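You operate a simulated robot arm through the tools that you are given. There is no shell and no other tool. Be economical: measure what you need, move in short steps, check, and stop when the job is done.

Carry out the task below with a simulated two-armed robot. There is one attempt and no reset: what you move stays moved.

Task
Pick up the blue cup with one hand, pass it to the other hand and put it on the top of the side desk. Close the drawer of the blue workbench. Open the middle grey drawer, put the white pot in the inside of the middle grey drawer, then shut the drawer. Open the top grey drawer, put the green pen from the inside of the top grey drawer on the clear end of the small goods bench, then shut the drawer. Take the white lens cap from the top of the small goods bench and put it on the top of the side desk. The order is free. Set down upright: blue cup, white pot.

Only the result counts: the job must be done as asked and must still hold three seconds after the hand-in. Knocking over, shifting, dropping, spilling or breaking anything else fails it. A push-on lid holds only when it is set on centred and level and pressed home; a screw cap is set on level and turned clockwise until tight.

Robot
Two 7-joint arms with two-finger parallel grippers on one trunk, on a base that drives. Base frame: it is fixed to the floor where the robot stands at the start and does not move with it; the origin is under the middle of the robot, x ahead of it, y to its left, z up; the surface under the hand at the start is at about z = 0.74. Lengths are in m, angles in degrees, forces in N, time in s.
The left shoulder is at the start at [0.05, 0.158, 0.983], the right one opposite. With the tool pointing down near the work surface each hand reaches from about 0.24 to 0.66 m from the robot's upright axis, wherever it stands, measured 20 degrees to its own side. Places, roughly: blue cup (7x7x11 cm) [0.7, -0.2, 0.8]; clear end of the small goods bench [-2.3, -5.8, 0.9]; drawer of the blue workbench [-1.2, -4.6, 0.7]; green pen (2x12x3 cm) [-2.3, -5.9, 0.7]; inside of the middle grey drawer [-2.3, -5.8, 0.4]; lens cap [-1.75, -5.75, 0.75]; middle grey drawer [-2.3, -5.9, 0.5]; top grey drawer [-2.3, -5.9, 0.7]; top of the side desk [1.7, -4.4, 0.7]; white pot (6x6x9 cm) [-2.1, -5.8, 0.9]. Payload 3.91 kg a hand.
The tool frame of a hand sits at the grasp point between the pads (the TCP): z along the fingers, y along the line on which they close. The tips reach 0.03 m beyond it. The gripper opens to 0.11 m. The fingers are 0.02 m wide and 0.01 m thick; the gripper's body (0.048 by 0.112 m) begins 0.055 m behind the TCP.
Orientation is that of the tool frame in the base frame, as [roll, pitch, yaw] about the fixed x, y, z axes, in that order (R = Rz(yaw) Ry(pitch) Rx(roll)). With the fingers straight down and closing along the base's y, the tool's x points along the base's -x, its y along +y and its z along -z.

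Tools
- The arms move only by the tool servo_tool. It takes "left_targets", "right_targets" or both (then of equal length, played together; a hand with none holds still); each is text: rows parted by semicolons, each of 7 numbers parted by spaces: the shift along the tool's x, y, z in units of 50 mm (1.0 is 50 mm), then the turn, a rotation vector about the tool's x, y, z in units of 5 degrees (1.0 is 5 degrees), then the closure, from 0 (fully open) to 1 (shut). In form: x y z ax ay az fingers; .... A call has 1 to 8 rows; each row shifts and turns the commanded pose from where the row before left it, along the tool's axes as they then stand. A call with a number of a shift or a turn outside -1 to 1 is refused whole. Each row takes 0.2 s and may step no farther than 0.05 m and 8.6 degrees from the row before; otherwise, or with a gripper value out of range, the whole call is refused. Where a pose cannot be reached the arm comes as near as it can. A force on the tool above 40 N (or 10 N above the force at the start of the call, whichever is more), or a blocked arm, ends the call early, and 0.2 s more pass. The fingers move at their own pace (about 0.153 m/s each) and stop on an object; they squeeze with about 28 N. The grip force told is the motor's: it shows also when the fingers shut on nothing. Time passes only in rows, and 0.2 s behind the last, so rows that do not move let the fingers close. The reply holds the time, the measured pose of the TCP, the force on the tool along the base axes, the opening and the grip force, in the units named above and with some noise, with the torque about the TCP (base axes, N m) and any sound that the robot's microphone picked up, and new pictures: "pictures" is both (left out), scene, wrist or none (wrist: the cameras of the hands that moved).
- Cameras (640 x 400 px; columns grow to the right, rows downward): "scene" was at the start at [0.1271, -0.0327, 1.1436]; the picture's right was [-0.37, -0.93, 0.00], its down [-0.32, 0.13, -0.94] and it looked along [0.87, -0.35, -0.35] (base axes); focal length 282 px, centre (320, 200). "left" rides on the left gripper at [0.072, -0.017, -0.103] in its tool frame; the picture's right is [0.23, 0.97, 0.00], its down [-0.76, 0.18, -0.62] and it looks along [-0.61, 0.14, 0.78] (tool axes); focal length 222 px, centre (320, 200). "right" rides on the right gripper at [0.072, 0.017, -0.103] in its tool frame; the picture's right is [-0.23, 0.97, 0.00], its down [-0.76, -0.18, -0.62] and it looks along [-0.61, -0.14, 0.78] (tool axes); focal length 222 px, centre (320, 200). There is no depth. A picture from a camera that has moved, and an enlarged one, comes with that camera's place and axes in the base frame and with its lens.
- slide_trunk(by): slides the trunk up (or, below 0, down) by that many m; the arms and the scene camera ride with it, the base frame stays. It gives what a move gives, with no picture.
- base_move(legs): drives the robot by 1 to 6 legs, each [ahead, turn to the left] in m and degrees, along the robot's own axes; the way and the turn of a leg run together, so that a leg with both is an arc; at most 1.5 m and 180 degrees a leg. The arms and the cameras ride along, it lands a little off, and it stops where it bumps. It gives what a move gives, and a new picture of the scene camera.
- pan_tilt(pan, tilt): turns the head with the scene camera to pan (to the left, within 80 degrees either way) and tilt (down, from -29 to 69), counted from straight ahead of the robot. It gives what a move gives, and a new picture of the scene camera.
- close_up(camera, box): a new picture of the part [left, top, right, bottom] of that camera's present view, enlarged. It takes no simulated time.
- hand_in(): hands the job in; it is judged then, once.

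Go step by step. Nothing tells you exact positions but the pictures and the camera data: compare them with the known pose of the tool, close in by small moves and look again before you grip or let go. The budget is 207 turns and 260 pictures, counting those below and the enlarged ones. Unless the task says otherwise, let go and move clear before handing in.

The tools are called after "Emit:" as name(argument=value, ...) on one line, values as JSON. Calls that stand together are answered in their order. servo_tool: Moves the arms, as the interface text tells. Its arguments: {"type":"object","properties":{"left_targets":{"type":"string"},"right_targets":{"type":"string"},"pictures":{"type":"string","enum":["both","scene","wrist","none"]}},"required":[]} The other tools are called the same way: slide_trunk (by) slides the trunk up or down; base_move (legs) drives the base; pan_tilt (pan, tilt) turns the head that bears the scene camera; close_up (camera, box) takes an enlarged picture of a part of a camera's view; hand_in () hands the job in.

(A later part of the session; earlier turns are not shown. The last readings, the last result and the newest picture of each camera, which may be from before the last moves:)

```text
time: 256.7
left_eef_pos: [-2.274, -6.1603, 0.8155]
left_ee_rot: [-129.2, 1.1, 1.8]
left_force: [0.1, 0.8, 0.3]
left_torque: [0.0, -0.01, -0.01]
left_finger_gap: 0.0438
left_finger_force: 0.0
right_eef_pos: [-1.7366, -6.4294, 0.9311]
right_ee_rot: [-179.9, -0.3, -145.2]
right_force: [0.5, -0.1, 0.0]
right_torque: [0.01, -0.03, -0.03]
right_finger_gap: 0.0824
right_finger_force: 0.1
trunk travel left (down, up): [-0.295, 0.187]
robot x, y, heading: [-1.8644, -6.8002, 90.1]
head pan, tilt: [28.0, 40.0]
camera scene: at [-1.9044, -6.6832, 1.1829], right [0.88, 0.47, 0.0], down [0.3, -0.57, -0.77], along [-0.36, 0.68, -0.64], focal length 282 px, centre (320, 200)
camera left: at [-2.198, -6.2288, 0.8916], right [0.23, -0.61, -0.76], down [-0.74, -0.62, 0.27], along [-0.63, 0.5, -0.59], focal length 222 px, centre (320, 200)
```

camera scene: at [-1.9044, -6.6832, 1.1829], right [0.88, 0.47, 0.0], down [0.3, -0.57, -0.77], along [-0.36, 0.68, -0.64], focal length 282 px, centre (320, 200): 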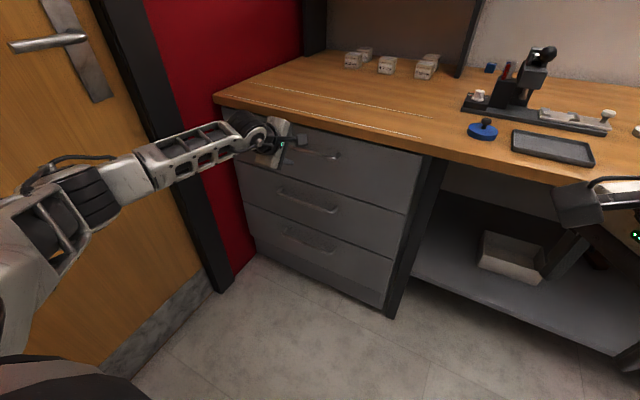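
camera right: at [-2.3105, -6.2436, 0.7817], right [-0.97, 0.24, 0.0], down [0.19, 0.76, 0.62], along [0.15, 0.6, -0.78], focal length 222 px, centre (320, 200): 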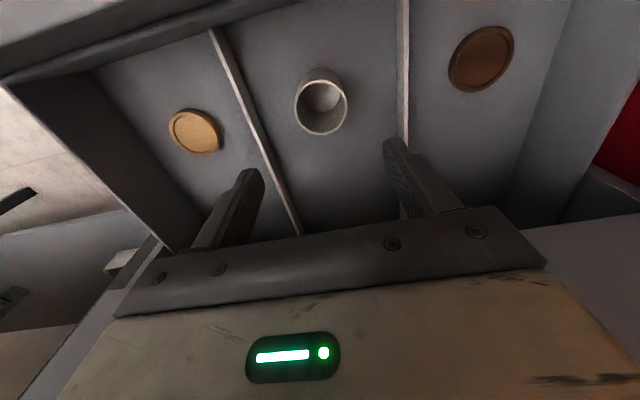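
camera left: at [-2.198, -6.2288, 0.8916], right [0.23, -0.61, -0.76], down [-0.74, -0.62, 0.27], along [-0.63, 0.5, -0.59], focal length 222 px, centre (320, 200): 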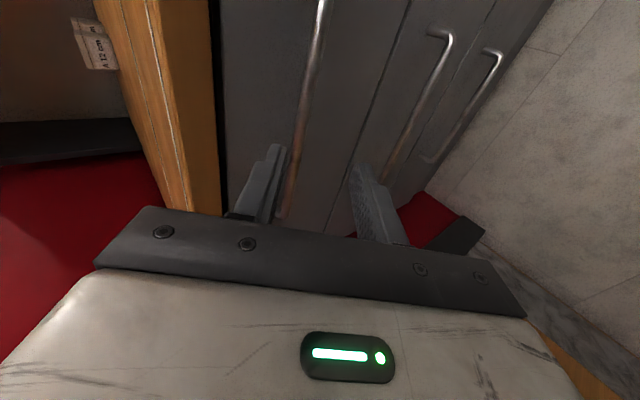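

The top bar is at y ≈ -6.077, z ≈ 0.766. I advance around it.

Emit:
servo_tool(left_targets="0 -.28 0 0 0 0 .6;0 0 .5 0 0 0 .6;0 0 .5 0 0 0 .6;0 0 .55 0 0 0 .6", pictures="wrist")

```text
time: 257.7
left_eef_pos: [-2.2767, -6.0921, 0.7776]
left_ee_rot: [-129.2, 1.2, 1.6]
left_force: [-0.3, 0.4, -0.7]
left_torque: [-0.03, -0.05, -0.01]
left_finger_gap: 0.0439
left_finger_force: 0.0
right_eef_pos: [-1.7363, -6.4288, 0.9324]
right_ee_rot: [-179.8, -0.2, -145.3]
right_force: [0.5, -0.5, -0.4]
right_torque: [-0.01, -0.03, -0.01]
right_finger_gap: 0.0826
right_finger_force: 0.0
trunk travel left (down, up): [-0.295, 0.187]
robot x, y, heading: [-1.8645, -6.7998, 90.1]
head pan, tilt: [28.0, 40.0]
camera left: at [-2.2, -6.1597, 0.8536], right [0.23, -0.61, -0.76], down [-0.74, -0.62, 0.27], along [-0.63, 0.5, -0.59], focal length 222 px, centre (320, 200)
```

left: 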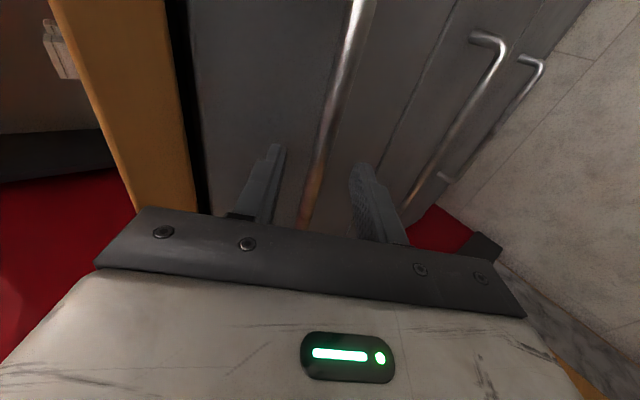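

Good, same picture as before. I grip and pull the top drawer open.

Emit:
servo_tool(left_targets="0 0 .1 0 0 0 .6;0 0 0 0 0 0 1;0 0 0 0 0 0 1;0 0 0 0 0 0 1;-.01 .3 -.37 0 0 0 1;-.01 .3 -.37 0 0 0 1;-.01 .3 -.37 0 0 0 1;-.01 .3 -.37 0 0 0 1", pictures="none")

Emit:
servo_tool(left_targets="-.01 .3 -.37 0 0 0 1;-.01 .3 -.37 0 0 0 1;-.01 .3 -.37 0 0 0 1;-.01 .3 -.37 0 0 0 1;-.01 .3 -.37 0 0 0 1;-.01 .3 -.37 0 0 0 1", pictures="scene")

```text
time: 259.5
left_eef_pos: [-2.2783, -6.1847, 0.7749]
left_ee_rot: [-129.2, 1.2, 1.8]
left_force: [-1.2, -1.8, 7.5]
left_torque: [0.03, -0.71, -1.11]
left_finger_gap: 0.0114
left_finger_force: 44.5
right_eef_pos: [-1.7372, -6.429, 0.9326]
right_ee_rot: [-179.9, -0.2, -145.3]
right_force: [0.0, 0.7, 0.0]
right_torque: [-0.03, 0.0, -0.02]
right_finger_gap: 0.0824
right_finger_force: 0.0
trunk travel left (down, up): [-0.295, 0.187]
robot x, y, heading: [-1.8646, -6.8014, 90.2]
head pan, tilt: [28.0, 40.0]
```

```text
time: 260.9
left_eef_pos: [-2.278, -6.3267, 0.7767]
left_ee_rot: [-129.4, 1.3, 1.8]
left_force: [-7.2, -1.6, 6.7]
left_torque: [-0.03, -0.23, -0.57]
left_finger_gap: 0.0115
left_finger_force: 44.9
right_eef_pos: [-1.7378, -6.4285, 0.9326]
right_ee_rot: [-180.0, -0.2, -145.3]
right_force: [-0.3, -0.5, 0.2]
right_torque: [-0.03, 0.02, -0.01]
right_finger_gap: 0.0825
right_finger_force: 0.0
trunk travel left (down, up): [-0.295, 0.187]
robot x, y, heading: [-1.8657, -6.7996, 90.1]
head pan, tilt: [28.0, 40.0]
camera scene: at [-1.9047, -6.6839, 1.183], right [0.88, 0.47, 0.0], down [0.3, -0.57, -0.77], along [-0.36, 0.68, -0.64], focal length 282 px, centre (320, 200)
```

scene: 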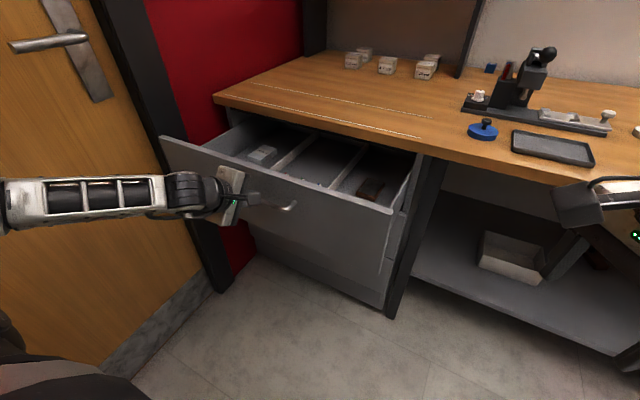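

The top drawer is open 24 cm. I release the handle, move the left hand back and raise the view to find the pen.

Emit:
servo_tool(left_targets="0 0 0 0 0 0 .5;0 0 0 0 0 0 .5;0 0 -.6 0 0 0 .5;0 0 -.7 0 0 0 .5;0 -.5 -.4 0 0 0 .5;0 -.5 -.4 0 0 0 .5", pictures="none")

Emit:
slide_trunk(by=0.18)

Emit:
pan_tilt(pan=36, tilt=45)

Emit:
close_up(camera="scene", box=[150, 80, 410, 242])

```text
time: 262.3
left_eef_pos: [-2.2714, -6.3763, 0.8796]
left_ee_rot: [-129.2, 1.3, 1.7]
left_force: [0.3, 0.1, 0.0]
left_torque: [0.0, 0.03, -0.01]
left_finger_gap: 0.0552
left_finger_force: 0.0
right_eef_pos: [-1.7366, -6.4286, 0.9334]
right_ee_rot: [-179.9, -0.2, -145.3]
right_force: [0.3, -0.6, -0.3]
right_torque: [0.0, -0.02, 0.06]
right_finger_gap: 0.0824
right_finger_force: 0.1
trunk travel left (down, up): [-0.295, 0.187]
robot x, y, heading: [-1.8624, -6.7998, 90.2]
head pan, tilt: [28.0, 40.0]
```

```text
time: 264.3
left_eef_pos: [-2.2728, -6.3758, 1.0601]
left_ee_rot: [-129.3, 1.2, 1.7]
left_force: [-0.4, -0.8, 0.4]
left_torque: [0.03, 0.01, -0.01]
left_finger_gap: 0.055
left_finger_force: 0.1
right_eef_pos: [-1.7363, -6.4288, 1.1124]
right_ee_rot: [-179.9, -0.3, -145.3]
right_force: [-0.2, -0.9, -1.6]
right_torque: [-0.01, -0.04, -0.03]
right_finger_gap: 0.0825
right_finger_force: 0.0
trunk travel left (down, up): [-0.475, 0.007]
robot x, y, heading: [-1.8636, -6.8045, 90.1]
head pan, tilt: [28.0, 40.0]
```

```text
time: 265.0
left_eef_pos: [-2.2725, -6.3772, 1.0601]
left_ee_rot: [-129.2, 1.2, 1.7]
left_force: [-0.6, 0.2, -0.8]
left_torque: [0.02, 0.01, 0.0]
left_finger_gap: 0.0552
left_finger_force: 0.1
right_eef_pos: [-1.7357, -6.429, 1.1137]
right_ee_rot: [-179.8, -0.1, -145.4]
right_force: [-0.6, 0.2, 1.3]
right_torque: [0.0, 0.0, -0.01]
right_finger_gap: 0.0825
right_finger_force: 0.1
trunk travel left (down, up): [-0.475, 0.007]
robot x, y, heading: [-1.8648, -6.7969, 90.2]
head pan, tilt: [36.0, 45.0]
camera scene: at [-1.9122, -6.6924, 1.3557], right [0.81, 0.59, 0.0], down [0.42, -0.57, -0.71], along [-0.42, 0.57, -0.71], focal length 282 px, centre (320, 200)
```

scene: 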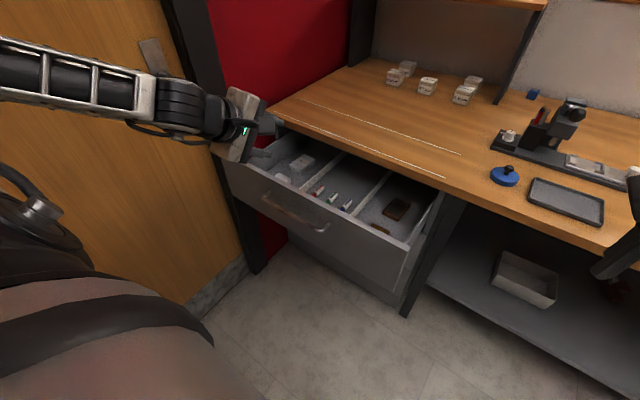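

```text
2.46 times, centred on (280, 161) of scene
camera zoom: at [-1.9122, -6.6924, 1.3557], right [0.81, 0.59, 0.0], down [0.42, -0.57, -0.71], along [-0.42, 0.57, -0.71], focal length 694 px, centre (418, 296)
```

zoom: 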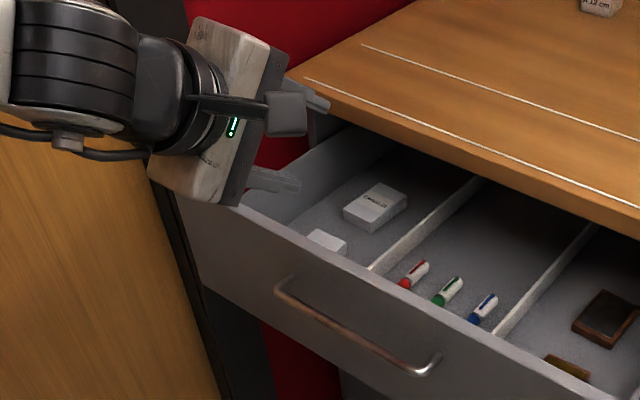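

The middle compartment holds three markers – red, green, blue – about 4.5 cm apart; green is the middle one at roughly [-2.30, -6.1]. I reposition the base as for the pot so the right hand can reach in.

Emit:
base_move(legs=[[0, 30], [0.15, 0], [0, 25]])

Emit:
pan_tilt(pan=-8, tilt=45)

```text
time: 269.1
left_eef_pos: [-2.5219, -6.767, 1.0603]
left_ee_rot: [-129.5, 1.2, 57.2]
left_force: [-0.2, -0.5, 0.2]
left_torque: [-0.02, -0.02, 0.01]
left_finger_gap: 0.0553
left_finger_force: 0.1
right_eef_pos: [-2.1746, -6.3559, 1.1131]
right_ee_rot: [-179.9, -0.3, -89.7]
right_force: [0.3, 0.3, 0.9]
right_torque: [0.04, 0.02, 0.01]
right_finger_gap: 0.0827
right_finger_force: 0.1
trunk travel left (down, up): [-0.475, 0.007]
robot x, y, heading: [-1.9406, -6.6714, 145.6]
head pan, tilt: [36.0, 45.0]
camera scene: at [-2.0547, -6.6495, 1.3556], right [-0.03, 1.0, 0.0], down [0.71, 0.02, -0.71], along [-0.71, -0.02, -0.71], focal length 282 px, centre (320, 200)
```

scene: 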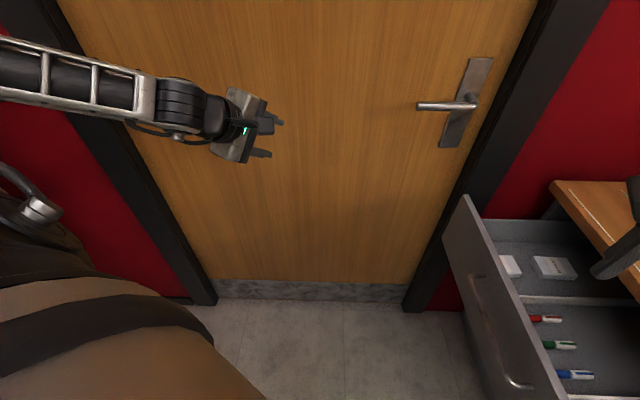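

```text
time: 270.2
left_eef_pos: [-2.5205, -6.7675, 1.0599]
left_ee_rot: [-129.2, 1.2, 57.3]
left_force: [0.0, -0.3, -0.6]
left_torque: [-0.02, -0.01, -0.01]
left_finger_gap: 0.0552
left_finger_force: 0.1
right_eef_pos: [-2.1749, -6.3554, 1.1126]
right_ee_rot: [-179.8, -0.2, -89.7]
right_force: [-0.1, -0.2, -0.5]
right_torque: [0.0, 0.0, -0.01]
right_finger_gap: 0.0825
right_finger_force: 0.0
trunk travel left (down, up): [-0.475, 0.007]
robot x, y, heading: [-1.9394, -6.6715, 145.8]
head pan, tilt: [-8.0, 45.0]
camera scene: at [-2.0335, -6.5921, 1.3556], right [0.67, 0.74, 0.0], down [0.52, -0.48, -0.71], along [-0.52, 0.48, -0.71], focal length 282 px, centre (320, 200)
```

scene: 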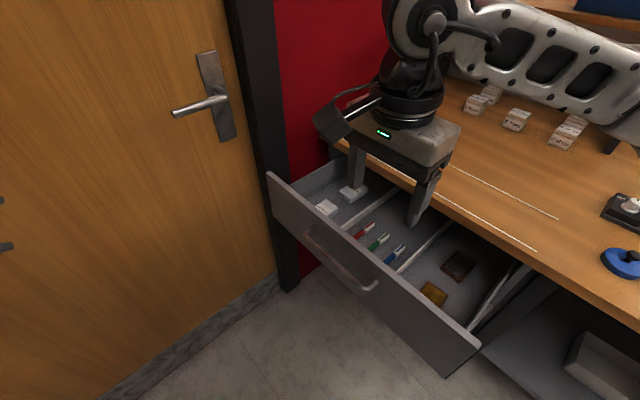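

I lower the trunk 15 cm and bring the right hand over the pens.

Emit:
slide_trunk(by=-0.15)

Emit:
servo_tool(right_targets="-.7 .5 0 0 0 0 .67;-.7 .5 0 0 0 0 .67;-.7 .5 0 0 0 0 .67;-.7 .5 0 0 0 0 .67;-.7 .5 0 0 0 0 .67;0 0 0 0 0 0 .67", pictures="wrist")

```text
time: 272.0
left_eef_pos: [-2.5212, -6.768, 0.9109]
left_ee_rot: [-129.3, 1.2, 57.3]
left_force: [-0.8, -0.1, 0.7]
left_torque: [0.01, -0.02, -0.03]
left_finger_gap: 0.0551
left_finger_force: 0.0
right_eef_pos: [-2.1754, -6.3555, 0.9625]
right_ee_rot: [-179.9, -0.2, -89.7]
right_force: [0.0, 0.4, 0.2]
right_torque: [-0.03, -0.02, -0.02]
right_finger_gap: 0.0823
right_finger_force: 0.0
trunk travel left (down, up): [-0.325, 0.157]
robot x, y, heading: [-1.9418, -6.67, 145.9]
head pan, tilt: [-8.0, 45.0]
```

```text
time: 273.4
left_eef_pos: [-2.5204, -6.7673, 0.9107]
left_ee_rot: [-129.3, 1.2, 57.3]
left_force: [-0.6, -0.2, -0.2]
left_torque: [0.03, 0.03, 0.01]
left_finger_gap: 0.0549
left_finger_force: 0.0
right_eef_pos: [-2.3013, -6.1813, 0.9621]
right_ee_rot: [180.0, -0.2, -89.7]
right_force: [0.4, -0.9, 0.6]
right_torque: [0.0, 0.01, 0.02]
right_finger_gap: 0.0364
right_finger_force: 0.1
trunk travel left (down, up): [-0.325, 0.157]
robot x, y, heading: [-1.9424, -6.6739, 145.7]
head pan, tilt: [-8.0, 45.0]
camera right: at [-2.3167, -6.2527, 1.066], right [-0.98, 0.22, 0.0], down [0.17, 0.76, 0.62], along [0.14, 0.61, -0.78], focal length 222 px, centre (320, 200)
```

right: 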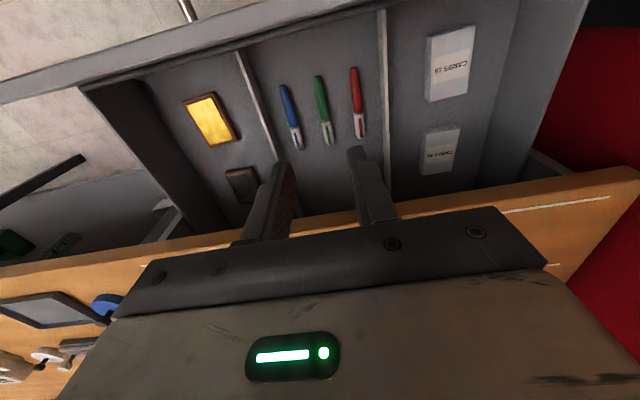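

The green pen lies along y, centre about [-2.2945, -6.126], with its neighbours 6 cm to either side. I move over it and descend most of the way.

Emit:
servo_tool(right_targets="-.92 -.14 0 0 0 0 .55;0 0 .8 0 0 0 .55;0 0 .8 0 0 0 .55;0 0 .8 0 0 0 .55;0 0 .8 0 0 0 .55;0 0 .8 0 0 0 .55;0 0 0 0 0 0 .55", pictures="both")

```text
time: 275.0
left_eef_pos: [-2.5211, -6.7667, 0.9108]
left_ee_rot: [-129.2, 1.2, 57.3]
left_force: [-0.6, 0.2, -0.2]
left_torque: [0.01, 0.03, 0.01]
left_finger_gap: 0.0548
left_finger_force: 0.0
right_eef_pos: [-2.2943, -6.1326, 0.7612]
right_ee_rot: [-180.0, -0.2, -89.8]
right_force: [-0.2, 0.5, -0.2]
right_torque: [0.01, 0.02, 0.03]
right_finger_gap: 0.0497
right_finger_force: 0.1
trunk travel left (down, up): [-0.325, 0.157]
robot x, y, heading: [-1.9421, -6.6732, 145.9]
head pan, tilt: [-8.0, 45.0]
camera scene: at [-2.0335, -6.5921, 1.2056], right [0.67, 0.74, 0.0], down [0.52, -0.48, -0.71], along [-0.52, 0.48, -0.71], focal length 282 px, centre (320, 200)
camera right: at [-2.3092, -6.2053, 0.8644], right [-0.97, 0.22, 0.0], down [0.17, 0.76, 0.62], along [0.14, 0.6, -0.78], focal length 222 px, centre (320, 200)
```

scene: 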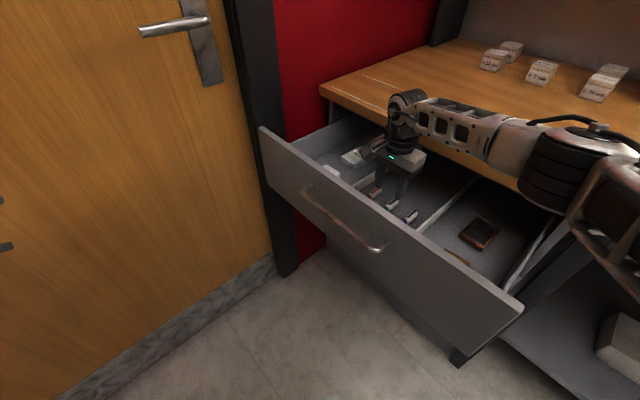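
right: 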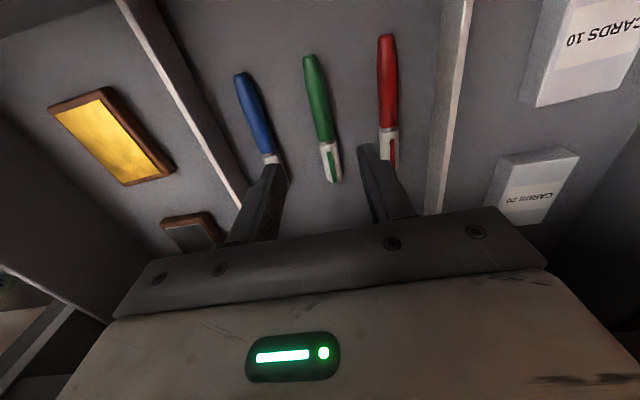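

The pen sits centred below the fingers. I descend carefully to the drawer floor.

Emit:
servo_tool(right_targets="0 0 .6 0 0 0 .55;0 0 .4 0 0 0 .55;0 0 .2 0 0 0 .55;0 0 .1 0 0 0 .55", pictures="wrist")

```text
time: 276.0
left_eef_pos: [-2.5205, -6.7662, 0.9092]
left_ee_rot: [-129.2, 1.2, 57.2]
left_force: [-0.2, -0.3, 0.5]
left_torque: [0.03, 0.02, -0.02]
left_finger_gap: 0.0551
left_finger_force: 0.0
right_eef_pos: [-2.2927, -6.1354, 0.6958]
right_ee_rot: [-179.9, -0.2, -89.6]
right_force: [-0.3, 0.3, -0.4]
right_torque: [-0.01, -0.02, 0.07]
right_finger_gap: 0.0494
right_finger_force: 0.1
trunk travel left (down, up): [-0.325, 0.157]
robot x, y, heading: [-1.9408, -6.6686, 145.8]
head pan, tilt: [-8.0, 45.0]
camera right: at [-2.3095, -6.2068, 0.8002], right [-0.97, 0.22, 0.0], down [0.17, 0.76, 0.62], along [0.14, 0.6, -0.78], focal length 222 px, centre (320, 200)
```

right: 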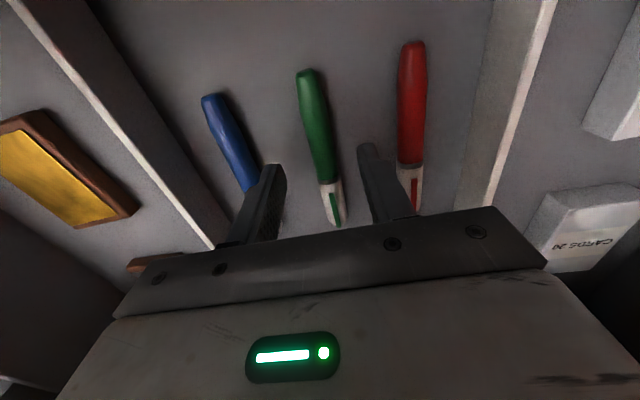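

Fingers clear the neighbours. I make the last small steps down.

Emit:
servo_tool(right_targets="0 0 .1 0 0 0 .55;0 0 .1 0 0 0 .55;0 0 .08 0 0 0 .55", pictures="none")

Emit:
servo_tool(right_targets="0 0 .06 0 0 0 .55;0 0 .06 0 0 0 .55", pictures="wrist")

```text
time: 276.8
left_eef_pos: [-2.5217, -6.7674, 0.9101]
left_ee_rot: [-129.4, 1.1, 57.4]
left_force: [-0.4, -0.3, 0.6]
left_torque: [0.0, 0.04, -0.03]
left_finger_gap: 0.0548
left_finger_force: 0.1
right_eef_pos: [-2.2941, -6.1368, 0.682]
right_ee_rot: [-179.9, -0.2, -89.7]
right_force: [0.0, 0.0, -0.3]
right_torque: [0.03, 0.0, 0.02]
right_finger_gap: 0.0494
right_finger_force: 0.1
trunk travel left (down, up): [-0.325, 0.157]
robot x, y, heading: [-1.9425, -6.67, 145.8]
head pan, tilt: [-8.0, 45.0]
```

```text
time: 277.4
left_eef_pos: [-2.5222, -6.7682, 0.9088]
left_ee_rot: [-129.2, 1.3, 57.3]
left_force: [0.8, 0.3, -0.5]
left_torque: [0.0, 0.02, 0.01]
left_finger_gap: 0.055
left_finger_force: 0.1
right_eef_pos: [-2.2934, -6.1356, 0.6774]
right_ee_rot: [180.0, -0.1, -89.7]
right_force: [0.8, -0.1, 3.9]
right_torque: [-0.01, 0.1, -0.02]
right_finger_gap: 0.0493
right_finger_force: 0.1
trunk travel left (down, up): [-0.325, 0.157]
robot x, y, heading: [-1.9449, -6.6687, 145.8]
head pan, tilt: [-8.0, 45.0]
camera right: at [-2.3093, -6.2077, 0.7803], right [-0.97, 0.22, 0.0], down [0.17, 0.76, 0.62], along [0.14, 0.61, -0.78], focal length 222 px, centre (320, 200)
```

right: 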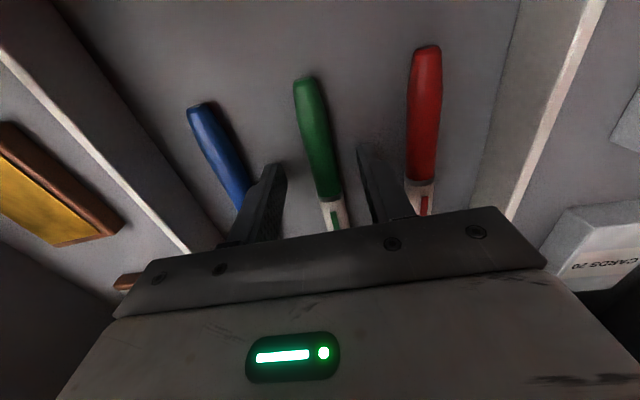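

The tips just touch the floor (z ≈ 0.647). I rise 2 mm, close, and check the grip.

Emit:
servo_tool(right_targets="0 0 -.05 0 0 0 .55;0 0 0 0 0 0 1;0 0 0 0 0 0 1;0 0 0 0 0 0 1;0 0 -.4 0 0 0 1;0 0 -.6 0 0 0 1;0 0 0 0 0 0 1", pictures="wrist")

```text
time: 279.0
left_eef_pos: [-2.5205, -6.7667, 0.9093]
left_ee_rot: [-129.3, 1.2, 57.3]
left_force: [-0.1, 0.0, -0.1]
left_torque: [-0.03, -0.01, -0.03]
left_finger_gap: 0.0551
left_finger_force: 0.0
right_eef_pos: [-2.2941, -6.1361, 0.7283]
right_ee_rot: [-179.9, -0.2, -89.9]
right_force: [0.0, -0.4, -0.7]
right_torque: [0.01, 0.01, 0.0]
right_finger_gap: 0.0163
right_finger_force: 27.7
trunk travel left (down, up): [-0.325, 0.157]
robot x, y, heading: [-1.9397, -6.6741, 145.6]
head pan, tilt: [-8.0, 45.0]
camera right: at [-2.31, -6.2078, 0.832], right [-0.97, 0.22, 0.0], down [0.17, 0.76, 0.62], along [0.14, 0.6, -0.78], focal length 222 px, centre (320, 200)
```

right: 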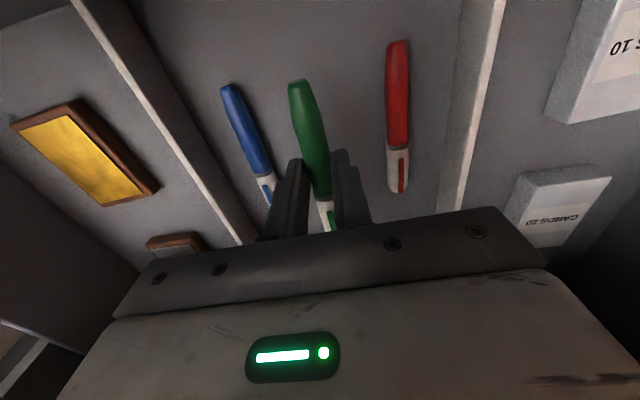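

The green pen is held (16 mm gap). I lift it out and retract, then go back to the pose for shutting this drawer with the left hand.

Emit:
servo_tool(right_targets="0 0 -.9 0 0 0 1;0 0 -.9 0 0 0 1;0 0 -.9 0 0 0 1;0 0 -.9 0 0 0 1;0 0 -.9 0 0 0 1;0 0 -.9 0 0 0 1", pictures="none")

Emit:
servo_tool(right_targets=".68 -.48 0 0 0 0 1;.68 -.48 0 0 0 0 1;.68 -.48 0 0 0 0 1;.68 -.48 0 0 0 0 1;.68 -.48 0 0 0 0 1", pictures="none")

Emit:
base_move(legs=[[-0.1, 0], [0, -55], [-0.08, 0]])

Emit:
pan_tilt(pan=28, tilt=35)

```text
time: 280.4
left_eef_pos: [-2.5219, -6.7673, 0.9093]
left_ee_rot: [-129.2, 1.2, 57.2]
left_force: [0.0, 0.4, 0.5]
left_torque: [0.01, -0.04, -0.01]
left_finger_gap: 0.0549
left_finger_force: 0.0
right_eef_pos: [-2.2958, -6.1326, 0.9998]
right_ee_rot: [-179.9, -0.2, -89.7]
right_force: [-0.1, 0.5, -0.4]
right_torque: [0.0, -0.02, 0.01]
right_finger_gap: 0.0162
right_finger_force: 28.2
trunk travel left (down, up): [-0.325, 0.157]
robot x, y, heading: [-1.9424, -6.6714, 145.6]
head pan, tilt: [-8.0, 45.0]
```

```text
time: 281.6
left_eef_pos: [-2.5221, -6.7675, 0.9095]
left_ee_rot: [-129.3, 1.2, 57.3]
left_force: [0.1, -0.1, 0.6]
left_torque: [-0.01, 0.01, -0.03]
left_finger_gap: 0.0553
left_finger_force: 0.0
right_eef_pos: [-2.1721, -6.3038, 0.9985]
right_ee_rot: [-180.0, -0.3, -89.9]
right_force: [0.1, 0.0, -0.6]
right_torque: [-0.01, 0.03, -0.03]
right_finger_gap: 0.0162
right_finger_force: 27.8
trunk travel left (down, up): [-0.325, 0.157]
robot x, y, heading: [-1.9421, -6.6733, 145.8]
head pan, tilt: [-8.0, 45.0]
```

```text
time: 285.9
left_eef_pos: [-2.261, -6.3793, 0.9111]
left_ee_rot: [-129.4, 1.3, 1.1]
left_force: [1.2, 0.2, -0.2]
left_torque: [0.04, 0.03, 0.01]
left_finger_gap: 0.0551
left_finger_force: 0.0
right_eef_pos: [-1.6803, -6.4105, 0.9993]
right_ee_rot: [-179.9, -0.1, -145.8]
right_force: [-0.2, 0.4, 0.3]
right_torque: [0.03, -0.04, -0.02]
right_finger_gap: 0.0162
right_finger_force: 27.7
trunk travel left (down, up): [-0.325, 0.157]
robot x, y, heading: [-1.8591, -6.808, 89.6]
head pan, tilt: [-8.0, 45.0]
camera scene: at [-1.8457, -6.6856, 1.2057], right [0.99, -0.15, 0.0], down [-0.1, -0.7, -0.71], along [0.1, 0.7, -0.71], focal length 282 px, centre (320, 200)
```

scene: 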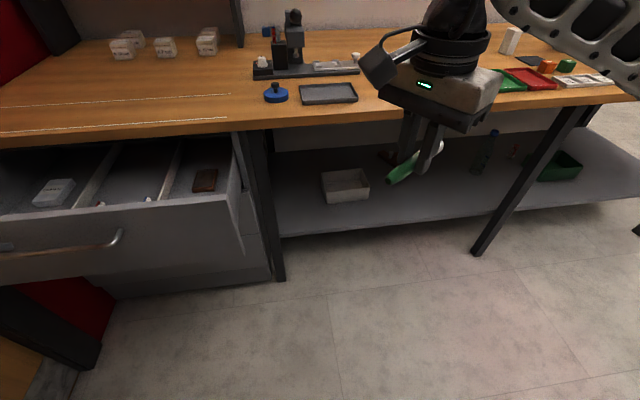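

```text
time: 286.9
left_eef_pos: [-2.2614, -6.3796, 0.9109]
left_ee_rot: [-129.4, 1.3, 1.2]
left_force: [-0.7, 0.0, 0.2]
left_torque: [0.0, 0.0, 0.0]
left_finger_gap: 0.055
left_finger_force: 0.0
right_eef_pos: [-1.6808, -6.4103, 0.9992]
right_ee_rot: [-180.0, -0.3, -145.8]
right_force: [0.8, -0.5, -0.1]
right_torque: [0.03, -0.02, -0.01]
right_finger_gap: 0.0165
right_finger_force: 28.1
trunk travel left (down, up): [-0.325, 0.157]
robot x, y, heading: [-1.8563, -6.808, 89.5]
head pan, tilt: [28.0, 35.0]
camera scene: at [-1.8983, -6.6875, 1.2204], right [0.89, 0.46, 0.0], down [0.27, -0.51, -0.82], along [-0.38, 0.73, -0.57], focal length 282 px, centre (320, 200)
```

scene: 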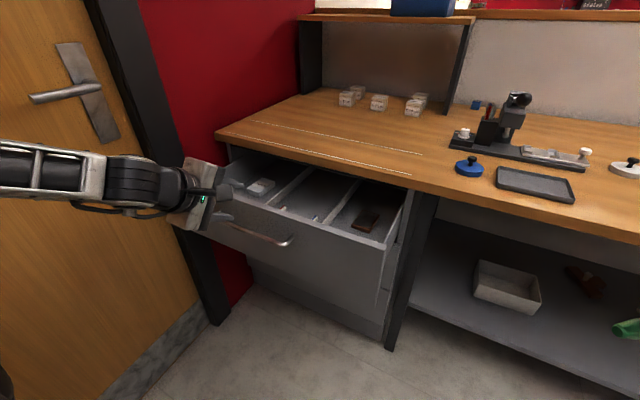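

I lower the trunk 10 cm and place the closed left fingers against the top panel, right of its handle.

Emit:
slide_trunk(by=-0.1)

Emit:
servo_tool(left_targets=".8 0 0 0 0 0 1;.8 0 0 0 0 0 1;.8 0 0 0 0 0 1;0 .41 .54 0 0 0 1;0 .41 .54 0 0 0 1", pictures="scene")

```text
time: 288.2
left_eef_pos: [-2.2615, -6.3802, 0.81]
left_ee_rot: [-129.3, 1.1, 1.3]
left_force: [1.2, -1.1, 0.4]
left_torque: [0.04, 0.01, -0.03]
left_finger_gap: 0.0551
left_finger_force: 0.0
right_eef_pos: [-1.6835, -6.4103, 0.8991]
right_ee_rot: [-179.9, -0.2, -145.7]
right_force: [-0.8, 0.5, -0.4]
right_torque: [0.02, 0.0, 0.03]
right_finger_gap: 0.0164
right_finger_force: 28.1
trunk travel left (down, up): [-0.225, 0.257]
robot x, y, heading: [-1.8583, -6.8089, 89.5]
head pan, tilt: [28.0, 35.0]
```

```text
time: 289.4
left_eef_pos: [-2.1405, -6.3615, 0.7382]
left_ee_rot: [-129.3, 1.1, 1.2]
left_force: [0.9, -0.7, 0.1]
left_torque: [-0.01, -0.01, 0.05]
left_finger_gap: 0.0
left_finger_force: 27.3
right_eef_pos: [-1.6821, -6.4097, 0.8986]
right_ee_rot: [-179.9, -0.3, -145.8]
right_force: [-0.3, -0.1, -0.6]
right_torque: [0.0, -0.03, -0.02]
right_finger_gap: 0.0163
right_finger_force: 27.7
trunk travel left (down, up): [-0.225, 0.257]
robot x, y, heading: [-1.8611, -6.8107, 89.8]
head pan, tilt: [28.0, 35.0]
camera scene: at [-1.8984, -6.6876, 1.1205], right [0.89, 0.46, 0.0], down [0.27, -0.51, -0.82], along [-0.38, 0.73, -0.57], focal length 282 px, centre (320, 200)
```

scene: 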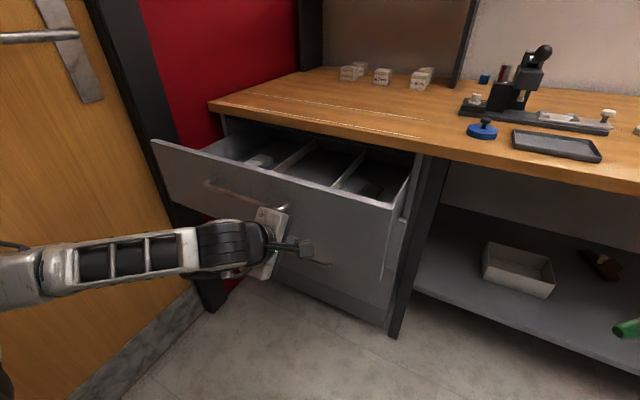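

Same set-up as before. I push the top drawer shut.

Emit:
servo_tool(left_targets="0 -.22 .27 0 0 0 1;0 -.22 .27 0 0 0 1;0 -.22 .27 0 0 0 1;0 -.22 .27 0 0 0 1;0 -.22 .27 0 0 0 1;0 -.22 .27 0 0 0 1;0 -.22 .27 0 0 0 1;0 -.22 .27 0 0 0 1", pictures="none")

Emit:
servo_tool(left_targets="0 -.22 .27 0 0 0 1;0 -.22 .27 0 0 0 1;0 -.22 .27 0 0 0 1;0 -.22 .27 0 0 0 1;0 -.22 .27 0 0 0 1;0 -.15 .19 0 0 0 1;0 -.15 .19 0 0 0 1;0 -.15 .19 0 0 0 1", pictures="scene")

```text
time: 291.2
left_eef_pos: [-2.1466, -6.2223, 0.7416]
left_ee_rot: [-129.3, 1.2, 1.1]
left_force: [0.8, -0.4, 0.0]
left_torque: [0.01, 0.02, -0.04]
left_finger_gap: 0.0
left_finger_force: 28.1
right_eef_pos: [-1.6821, -6.4099, 0.8991]
right_ee_rot: [-179.9, -0.3, -145.9]
right_force: [-0.8, -1.0, -0.5]
right_torque: [0.0, -0.01, 0.03]
right_finger_gap: 0.0163
right_finger_force: 27.9
trunk travel left (down, up): [-0.225, 0.257]
robot x, y, heading: [-1.8593, -6.8105, 89.7]
head pan, tilt: [28.0, 35.0]
```

```text
time: 293.0
left_eef_pos: [-2.1497, -6.0986, 0.7395]
left_ee_rot: [-129.3, 1.2, 1.2]
left_force: [0.9, 0.2, 0.4]
left_torque: [-0.03, 0.02, -0.01]
left_finger_gap: 0.0
left_finger_force: 28.0
right_eef_pos: [-1.6811, -6.4102, 0.8995]
right_ee_rot: [-179.9, -0.2, -145.9]
right_force: [-0.4, -0.4, -1.3]
right_torque: [0.0, 0.02, 0.01]
right_finger_gap: 0.0164
right_finger_force: 27.9
trunk travel left (down, up): [-0.225, 0.257]
robot x, y, heading: [-1.8574, -6.8093, 89.7]
head pan, tilt: [28.0, 35.0]
camera scene: at [-1.8984, -6.6875, 1.1204], right [0.89, 0.46, 0.0], down [0.27, -0.51, -0.82], along [-0.38, 0.73, -0.57], focal length 282 px, centre (320, 200)
```

scene: 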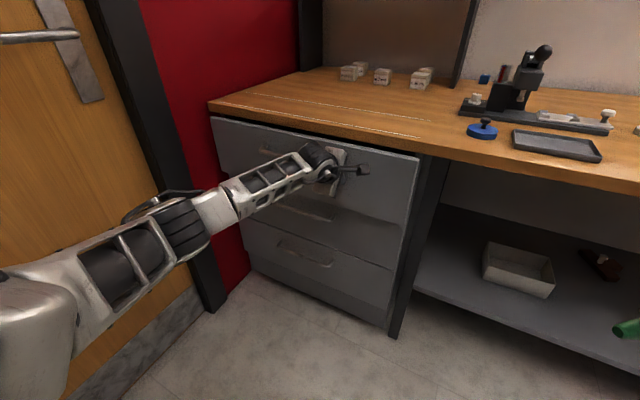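

Nearly shut; I push the last centimetres to the stop.

Emit:
servo_tool(left_targets="0 -.12 .15 0 0 0 1;0 -.12 .15 0 0 0 1;0 -.12 .15 0 0 0 1;0 -.12 .15 0 0 0 1;0 -.12 .15 0 0 0 1", pictures="none")

Emit:
servo_tool(left_targets="0 .37 -.472 0 0 0 1;0 .37 -.472 0 0 0 1;0 .37 -.472 0 0 0 1;0 .37 -.472 0 0 0 1", pictures="scene")

```text
time: 294.0
left_eef_pos: [-2.1508, -6.0705, 0.7404]
left_ee_rot: [-130.1, 1.2, 1.3]
left_force: [2.2, -30.5, 12.6]
left_torque: [0.0, -0.15, -0.3]
left_finger_gap: 0.0003
left_finger_force: 27.2
right_eef_pos: [-1.6817, -6.4136, 0.9015]
right_ee_rot: [179.9, -0.1, -145.8]
right_force: [0.2, -0.6, -0.1]
right_torque: [0.0, -0.01, 0.0]
right_finger_gap: 0.0162
right_finger_force: 28.2
trunk travel left (down, up): [-0.225, 0.257]
robot x, y, heading: [-1.8604, -6.8055, 89.7]
head pan, tilt: [28.0, 35.0]
stopped in row 4 (left hand): the force on the tool passed its limit at 56 N (the readings are from after the stop); the commanded pose is now the measured one
```

```text
time: 295.0
left_eef_pos: [-2.1469, -6.1862, 0.7395]
left_ee_rot: [-130.2, 1.2, 1.3]
left_force: [0.1, 0.8, -0.2]
left_torque: [0.02, -0.05, 0.0]
left_finger_gap: 0.0
left_finger_force: 27.9
right_eef_pos: [-1.6816, -6.4099, 0.8985]
right_ee_rot: [-179.9, -0.2, -145.8]
right_force: [-0.3, 0.4, 0.4]
right_torque: [0.01, 0.01, 0.01]
right_finger_gap: 0.0163
right_finger_force: 28.1
trunk travel left (down, up): [-0.225, 0.257]
robot x, y, heading: [-1.8594, -6.8051, 89.6]
head pan, tilt: [28.0, 35.0]
camera scene: at [-1.8985, -6.6882, 1.1205], right [0.89, 0.46, 0.0], down [0.27, -0.51, -0.82], along [-0.38, 0.73, -0.57], focal length 282 px, centre (320, 200)
```

scene: 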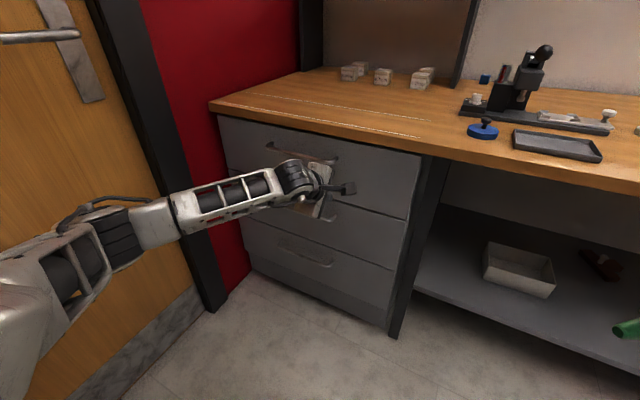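

Both grey drawers are shut. I raise the trunk and inspect the clear end and the white lens cap.

Emit:
slide_trunk(by=0.22)

Emit:
pan_tilt(pan=10, tilt=30)

Emit:
close_up(camera="scene", box=[380, 40, 640, 202])

Emit:
close_up(camera="scene", box=[60, 40, 380, 240])

```text
time: 297.3
left_eef_pos: [-2.1471, -6.1849, 0.9592]
left_ee_rot: [-130.2, 1.2, 1.3]
left_force: [0.1, 0.3, 1.3]
left_torque: [0.0, 0.0, -0.03]
left_finger_gap: 0.0
left_finger_force: 28.2
right_eef_pos: [-1.6822, -6.4086, 1.1182]
right_ee_rot: [-179.9, -0.2, -145.8]
right_force: [-0.1, -0.2, 0.7]
right_torque: [0.01, 0.02, -0.01]
right_finger_gap: 0.0162
right_finger_force: 27.9
trunk travel left (down, up): [-0.445, 0.037]
robot x, y, heading: [-1.8585, -6.8111, 90.0]
head pan, tilt: [28.0, 35.0]
```

```text
time: 298.1
left_eef_pos: [-2.1468, -6.185, 0.9579]
left_ee_rot: [-130.2, 1.1, 1.2]
left_force: [-1.0, 0.4, 0.3]
left_torque: [0.0, 0.01, -0.01]
left_finger_gap: 0.0001
left_finger_force: 28.1
right_eef_pos: [-1.6829, -6.4114, 1.1182]
right_ee_rot: [-180.0, -0.2, -145.8]
right_force: [0.5, 0.6, 0.3]
right_torque: [0.04, 0.02, 0.01]
right_finger_gap: 0.0161
right_finger_force: 27.9
trunk travel left (down, up): [-0.445, 0.037]
robot x, y, heading: [-1.8562, -6.8083, 89.8]
head pan, tilt: [10.0, 30.0]
camera scene: at [-1.8728, -6.677, 1.3482], right [0.99, 0.17, 0.0], down [0.08, -0.49, -0.87], along [-0.15, 0.85, -0.5], focal length 282 px, centre (320, 200)
```

scene: 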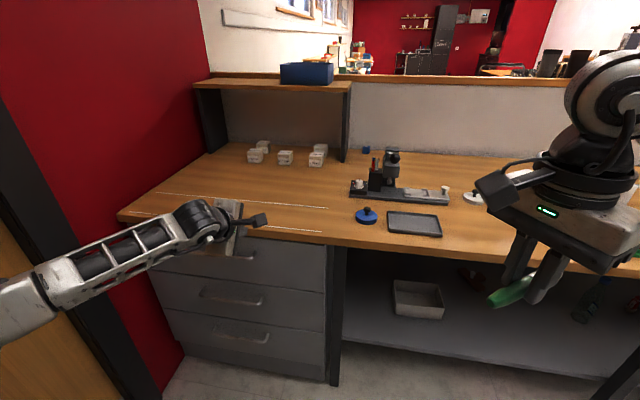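

```text
2.46 times, centred on (510, 121) of scene
camera zoom: at [-1.8728, -6.677, 1.3482], right [0.99, 0.17, 0.0], down [0.08, -0.49, -0.87], along [-0.15, 0.85, -0.5], focal length 694 px, centre (-148, 394)
```

zoom: 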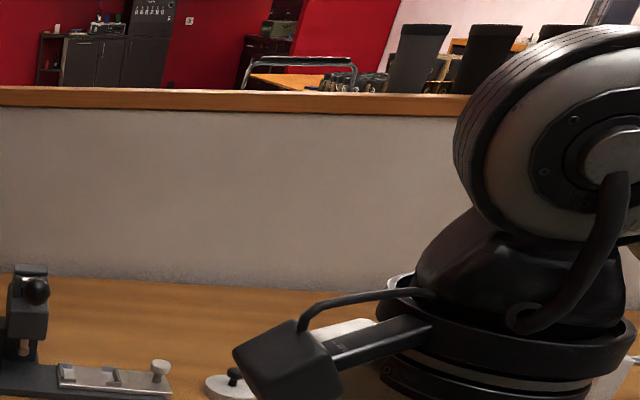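

```text
2.00 times, centred on (220, 140) of scene
camera zoom: at [-1.8728, -6.677, 1.3482], right [0.99, 0.17, 0.0], down [0.08, -0.49, -0.87], along [-0.15, 0.85, -0.5], focal length 564 px, centre (520, 320)
```

zoom: 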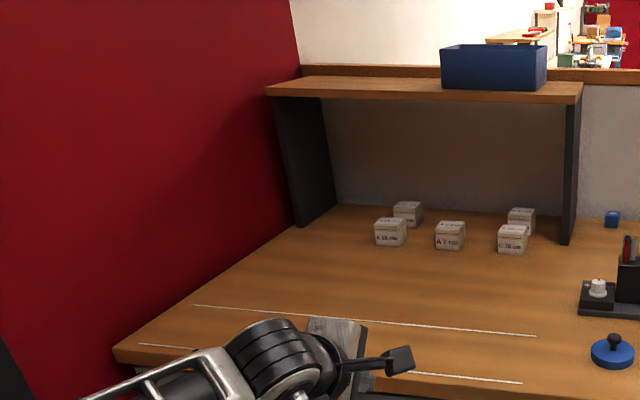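

The white lens cap is the white disc with a black knob at about [-1.485, -5.74] (the blue one lies at [-1.86, -5.92]). First the pen: I withdraw the left hand, then drive up and angle so the right hand can reach the clear end.

Emit:
servo_tool(left_targets="0 .37 -.472 0 0 0 1;0 .37 -.472 0 0 0 1;0 .37 -.472 0 0 0 1;0 .37 -.472 0 0 0 1;0 -.7 -.58 0 0 0 1;0 -.7 -.58 0 0 0 1", pictures="none")

Emit:
base_move(legs=[[0, 10], [0.4, 0], [0, 37]])

Emit:
slide_trunk(by=-0.15)

Emit:
pan_tilt(pan=-15, tilt=35)

```text
time: 299.6
left_eef_pos: [-2.1427, -6.3061, 1.0543]
left_ee_rot: [-130.3, 1.2, 1.1]
left_force: [1.1, 0.1, 0.1]
left_torque: [-0.01, 0.03, 0.04]
left_finger_gap: 0.0001
left_finger_force: 28.5
right_eef_pos: [-1.6822, -6.4093, 1.1189]
right_ee_rot: [-179.8, -0.1, -145.8]
right_force: [-0.1, 0.0, 0.6]
right_torque: [0.01, -0.03, 0.03]
right_finger_gap: 0.0163
right_finger_force: 28.2
trunk travel left (down, up): [-0.445, 0.037]
robot x, y, heading: [-1.8598, -6.807, 89.6]
head pan, tilt: [10.0, 30.0]
```

```text
time: 304.5
left_eef_pos: [-2.4875, -6.2808, 1.0537]
left_ee_rot: [-130.2, 1.2, 48.2]
left_force: [-0.8, -0.3, 0.0]
left_torque: [0.0, 0.02, 0.0]
left_finger_gap: 0.0
left_finger_force: 27.5
right_eef_pos: [-2.098, -6.0136, 1.1188]
right_ee_rot: [180.0, -0.2, -98.7]
right_force: [0.6, -0.6, -0.5]
right_torque: [0.0, 0.01, -0.02]
right_finger_gap: 0.0164
right_finger_force: 27.7
trunk travel left (down, up): [-0.445, 0.037]
robot x, y, heading: [-1.926, -6.4111, 136.8]
head pan, tilt: [10.0, 30.0]
camera scene: at [-2.0308, -6.3351, 1.3482], right [0.55, 0.84, 0.0], down [0.42, -0.27, -0.87], along [-0.72, 0.47, -0.5], focal length 282 px, centre (320, 200)
```

scene: 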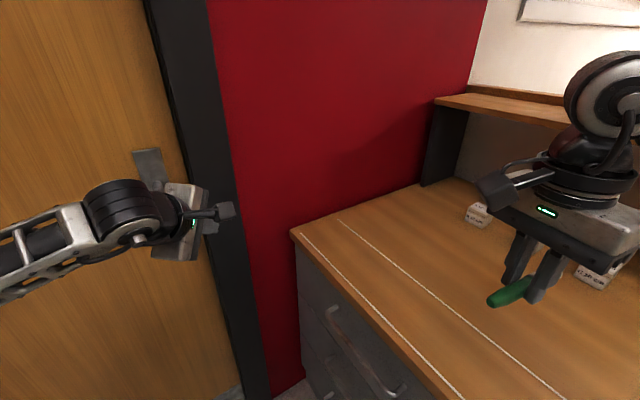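

```text
time: 306.2
left_eef_pos: [-2.4885, -6.2782, 0.9032]
left_ee_rot: [-130.1, 1.3, 48.4]
left_force: [0.0, -0.8, 0.4]
left_torque: [0.01, -0.01, -0.02]
left_finger_gap: 0.0
left_finger_force: 27.9
right_eef_pos: [-2.0988, -6.0144, 0.9682]
right_ee_rot: [-179.8, -0.2, -98.7]
right_force: [0.0, -0.4, -0.3]
right_torque: [0.04, -0.01, 0.0]
right_finger_gap: 0.0162
right_finger_force: 28.0
trunk travel left (down, up): [-0.295, 0.187]
robot x, y, heading: [-1.9239, -6.4147, 137.1]
head pan, tilt: [10.0, 30.0]
```

```text
time: 307.1
left_eef_pos: [-2.4884, -6.2796, 0.9045]
left_ee_rot: [-130.2, 1.2, 48.4]
left_force: [-0.3, -0.2, 0.2]
left_torque: [0.03, -0.01, -0.02]
left_finger_gap: 0.0002
left_finger_force: 28.1
right_eef_pos: [-2.0987, -6.0139, 0.9686]
right_ee_rot: [-179.8, -0.3, -98.7]
right_force: [0.1, -0.3, -0.9]
right_torque: [0.0, 0.0, -0.03]
right_finger_gap: 0.0164
right_finger_force: 27.6
trunk travel left (down, up): [-0.295, 0.187]
robot x, y, heading: [-1.9273, -6.4126, 136.7]
head pan, tilt: [-15.0, 35.0]
camera scene: at [-2.0014, -6.3096, 1.1905], right [0.85, 0.53, 0.0], down [0.3, -0.49, -0.82], along [-0.43, 0.7, -0.57], focal length 282 px, centre (320, 200)
```

scene: 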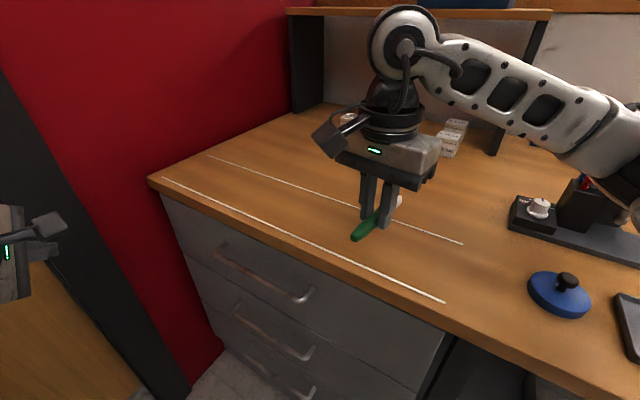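

I move the pen out over the clear end.

Emit:
servo_tool(right_targets="-.55 .49 0 0 0 0 1;-.55 .49 0 0 0 0 1;-.55 .49 0 0 0 0 1;-.55 .49 0 0 0 0 1;-.55 .49 0 0 0 0 1;0 0 0 0 0 0 1", pictures="both")

```text
time: 308.5
left_eef_pos: [-2.4878, -6.2793, 0.9036]
left_ee_rot: [-130.2, 1.2, 48.3]
left_force: [0.4, 0.4, 0.5]
left_torque: [0.0, 0.05, 0.02]
left_finger_gap: 0.0
left_finger_force: 27.8
right_eef_pos: [-2.1974, -5.8594, 0.9673]
right_ee_rot: [-179.9, -0.2, -98.6]
right_force: [0.0, 0.1, -0.3]
right_torque: [0.02, 0.01, -0.02]
right_finger_gap: 0.0164
right_finger_force: 28.1
trunk travel left (down, up): [-0.295, 0.187]
robot x, y, heading: [-1.9285, -6.4125, 136.6]
head pan, tilt: [-15.0, 35.0]
camera scene: at [-2.0013, -6.3096, 1.1905], right [0.85, 0.53, 0.0], down [0.3, -0.49, -0.82], along [-0.43, 0.7, -0.57], focal length 282 px, centre (320, 200)
camera right: at [-2.2252, -5.928, 1.0706], right [-0.93, 0.37, 0.0], down [0.29, 0.73, 0.62], along [0.23, 0.58, -0.78], focal length 222 px, centre (320, 200)
```

scene: 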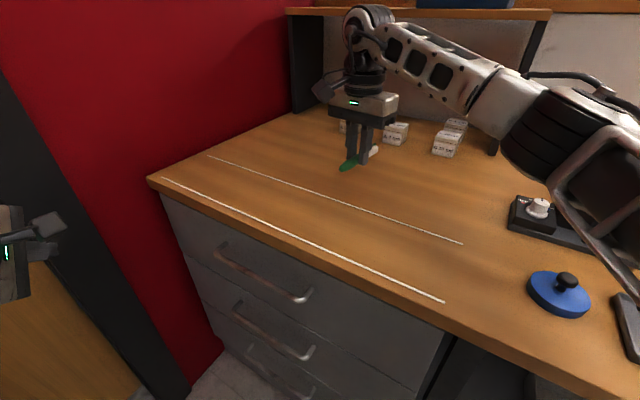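
right: 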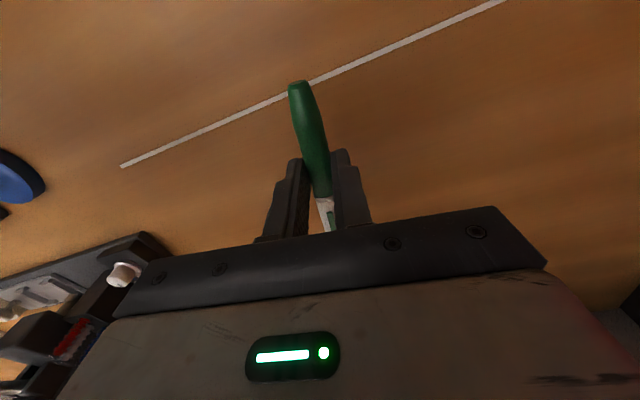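

The spot is empty. I lower the pen gently.

Emit:
servo_tool(right_targets="0 0 .5 0 0 0 1;0 0 .5 0 0 0 1;0 0 .2 0 0 0 1;0 0 .1 0 0 0 1", pictures="none")

Emit:
servo_tool(right_targets="0 0 .08 0 0 0 1;0 0 .08 0 0 0 1", pictures="none")

```text
time: 309.5
left_eef_pos: [-2.4886, -6.2802, 0.9044]
left_ee_rot: [-130.2, 1.2, 48.2]
left_force: [-0.1, 0.2, -0.1]
left_torque: [0.02, -0.01, -0.02]
left_finger_gap: 0.0001
left_finger_force: 28.2
right_eef_pos: [-2.1977, -5.859, 0.9007]
right_ee_rot: [-179.9, -0.2, -98.7]
right_force: [0.7, -0.9, -0.5]
right_torque: [-0.03, -0.01, -0.01]
right_finger_gap: 0.0163
right_finger_force: 28.1
trunk travel left (down, up): [-0.295, 0.187]
robot x, y, heading: [-1.9284, -6.4148, 136.8]
head pan, tilt: [-15.0, 35.0]
```

```text
time: 310.1
left_eef_pos: [-2.4892, -6.2794, 0.9045]
left_ee_rot: [-130.3, 1.2, 48.3]
left_force: [0.0, 0.2, 0.2]
left_torque: [0.0, 0.0, 0.01]
left_finger_gap: 0.0
left_finger_force: 28.0
right_eef_pos: [-2.1983, -5.8593, 0.8931]
right_ee_rot: [-179.9, -0.3, -98.7]
right_force: [0.0, -0.8, 0.0]
right_torque: [-0.02, -0.03, 0.04]
right_finger_gap: 0.0165
right_finger_force: 27.4
trunk travel left (down, up): [-0.295, 0.187]
robot x, y, heading: [-1.9262, -6.4142, 136.6]
head pan, tilt: [-15.0, 35.0]
```

Emit:
servo_tool(right_targets="0 0 .06 0 0 0 1;0 0 .06 0 0 0 1", pictures="none")

Emit:
servo_tool(right_targets="0 0 .06 0 0 0 1", pictures="wrist")

```text
time: 310.7
left_eef_pos: [-2.4882, -6.2809, 0.9056]
left_ee_rot: [-130.1, 1.3, 48.3]
left_force: [0.7, -0.3, 0.1]
left_torque: [0.0, -0.02, 0.01]
left_finger_gap: 0.0001
left_finger_force: 28.3
right_eef_pos: [-2.1967, -5.861, 0.8919]
right_ee_rot: [179.8, 0.0, -98.7]
right_force: [2.9, 3.3, 17.6]
right_torque: [-0.2, -0.1, 0.05]
right_finger_gap: 0.0165
right_finger_force: 27.4
trunk travel left (down, up): [-0.295, 0.187]
robot x, y, heading: [-1.9227, -6.4126, 136.8]
head pan, tilt: [-15.0, 35.0]
```

```text
time: 311.1
left_eef_pos: [-2.4885, -6.2809, 0.9067]
left_ee_rot: [-130.1, 1.2, 48.3]
left_force: [0.4, -0.8, 0.0]
left_torque: [-0.02, 0.01, 0.01]
left_finger_gap: 0.0
left_finger_force: 27.5
right_eef_pos: [-2.1975, -5.8593, 0.8901]
right_ee_rot: [179.8, -0.1, -98.6]
right_force: [3.7, 4.7, 27.6]
right_torque: [0.03, -0.3, 0.03]
right_finger_gap: 0.0161
right_finger_force: 27.6
trunk travel left (down, up): [-0.295, 0.187]
robot x, y, heading: [-1.9226, -6.4135, 136.5]
head pan, tilt: [-15.0, 35.0]
camera right: at [-2.2246, -5.9287, 0.9932], right [-0.93, 0.37, 0.01], down [0.29, 0.72, 0.62], along [0.23, 0.58, -0.78], focal length 222 px, centre (320, 200)
```

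right: 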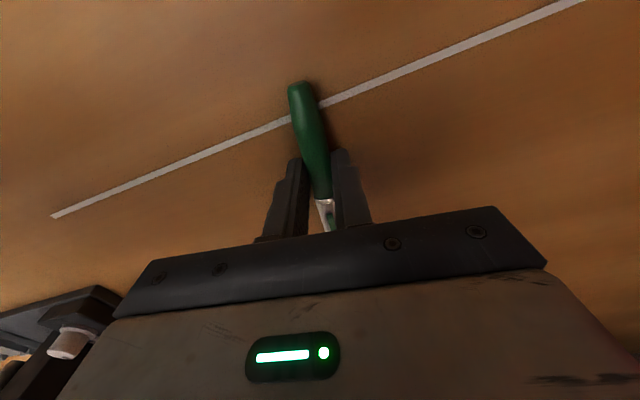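

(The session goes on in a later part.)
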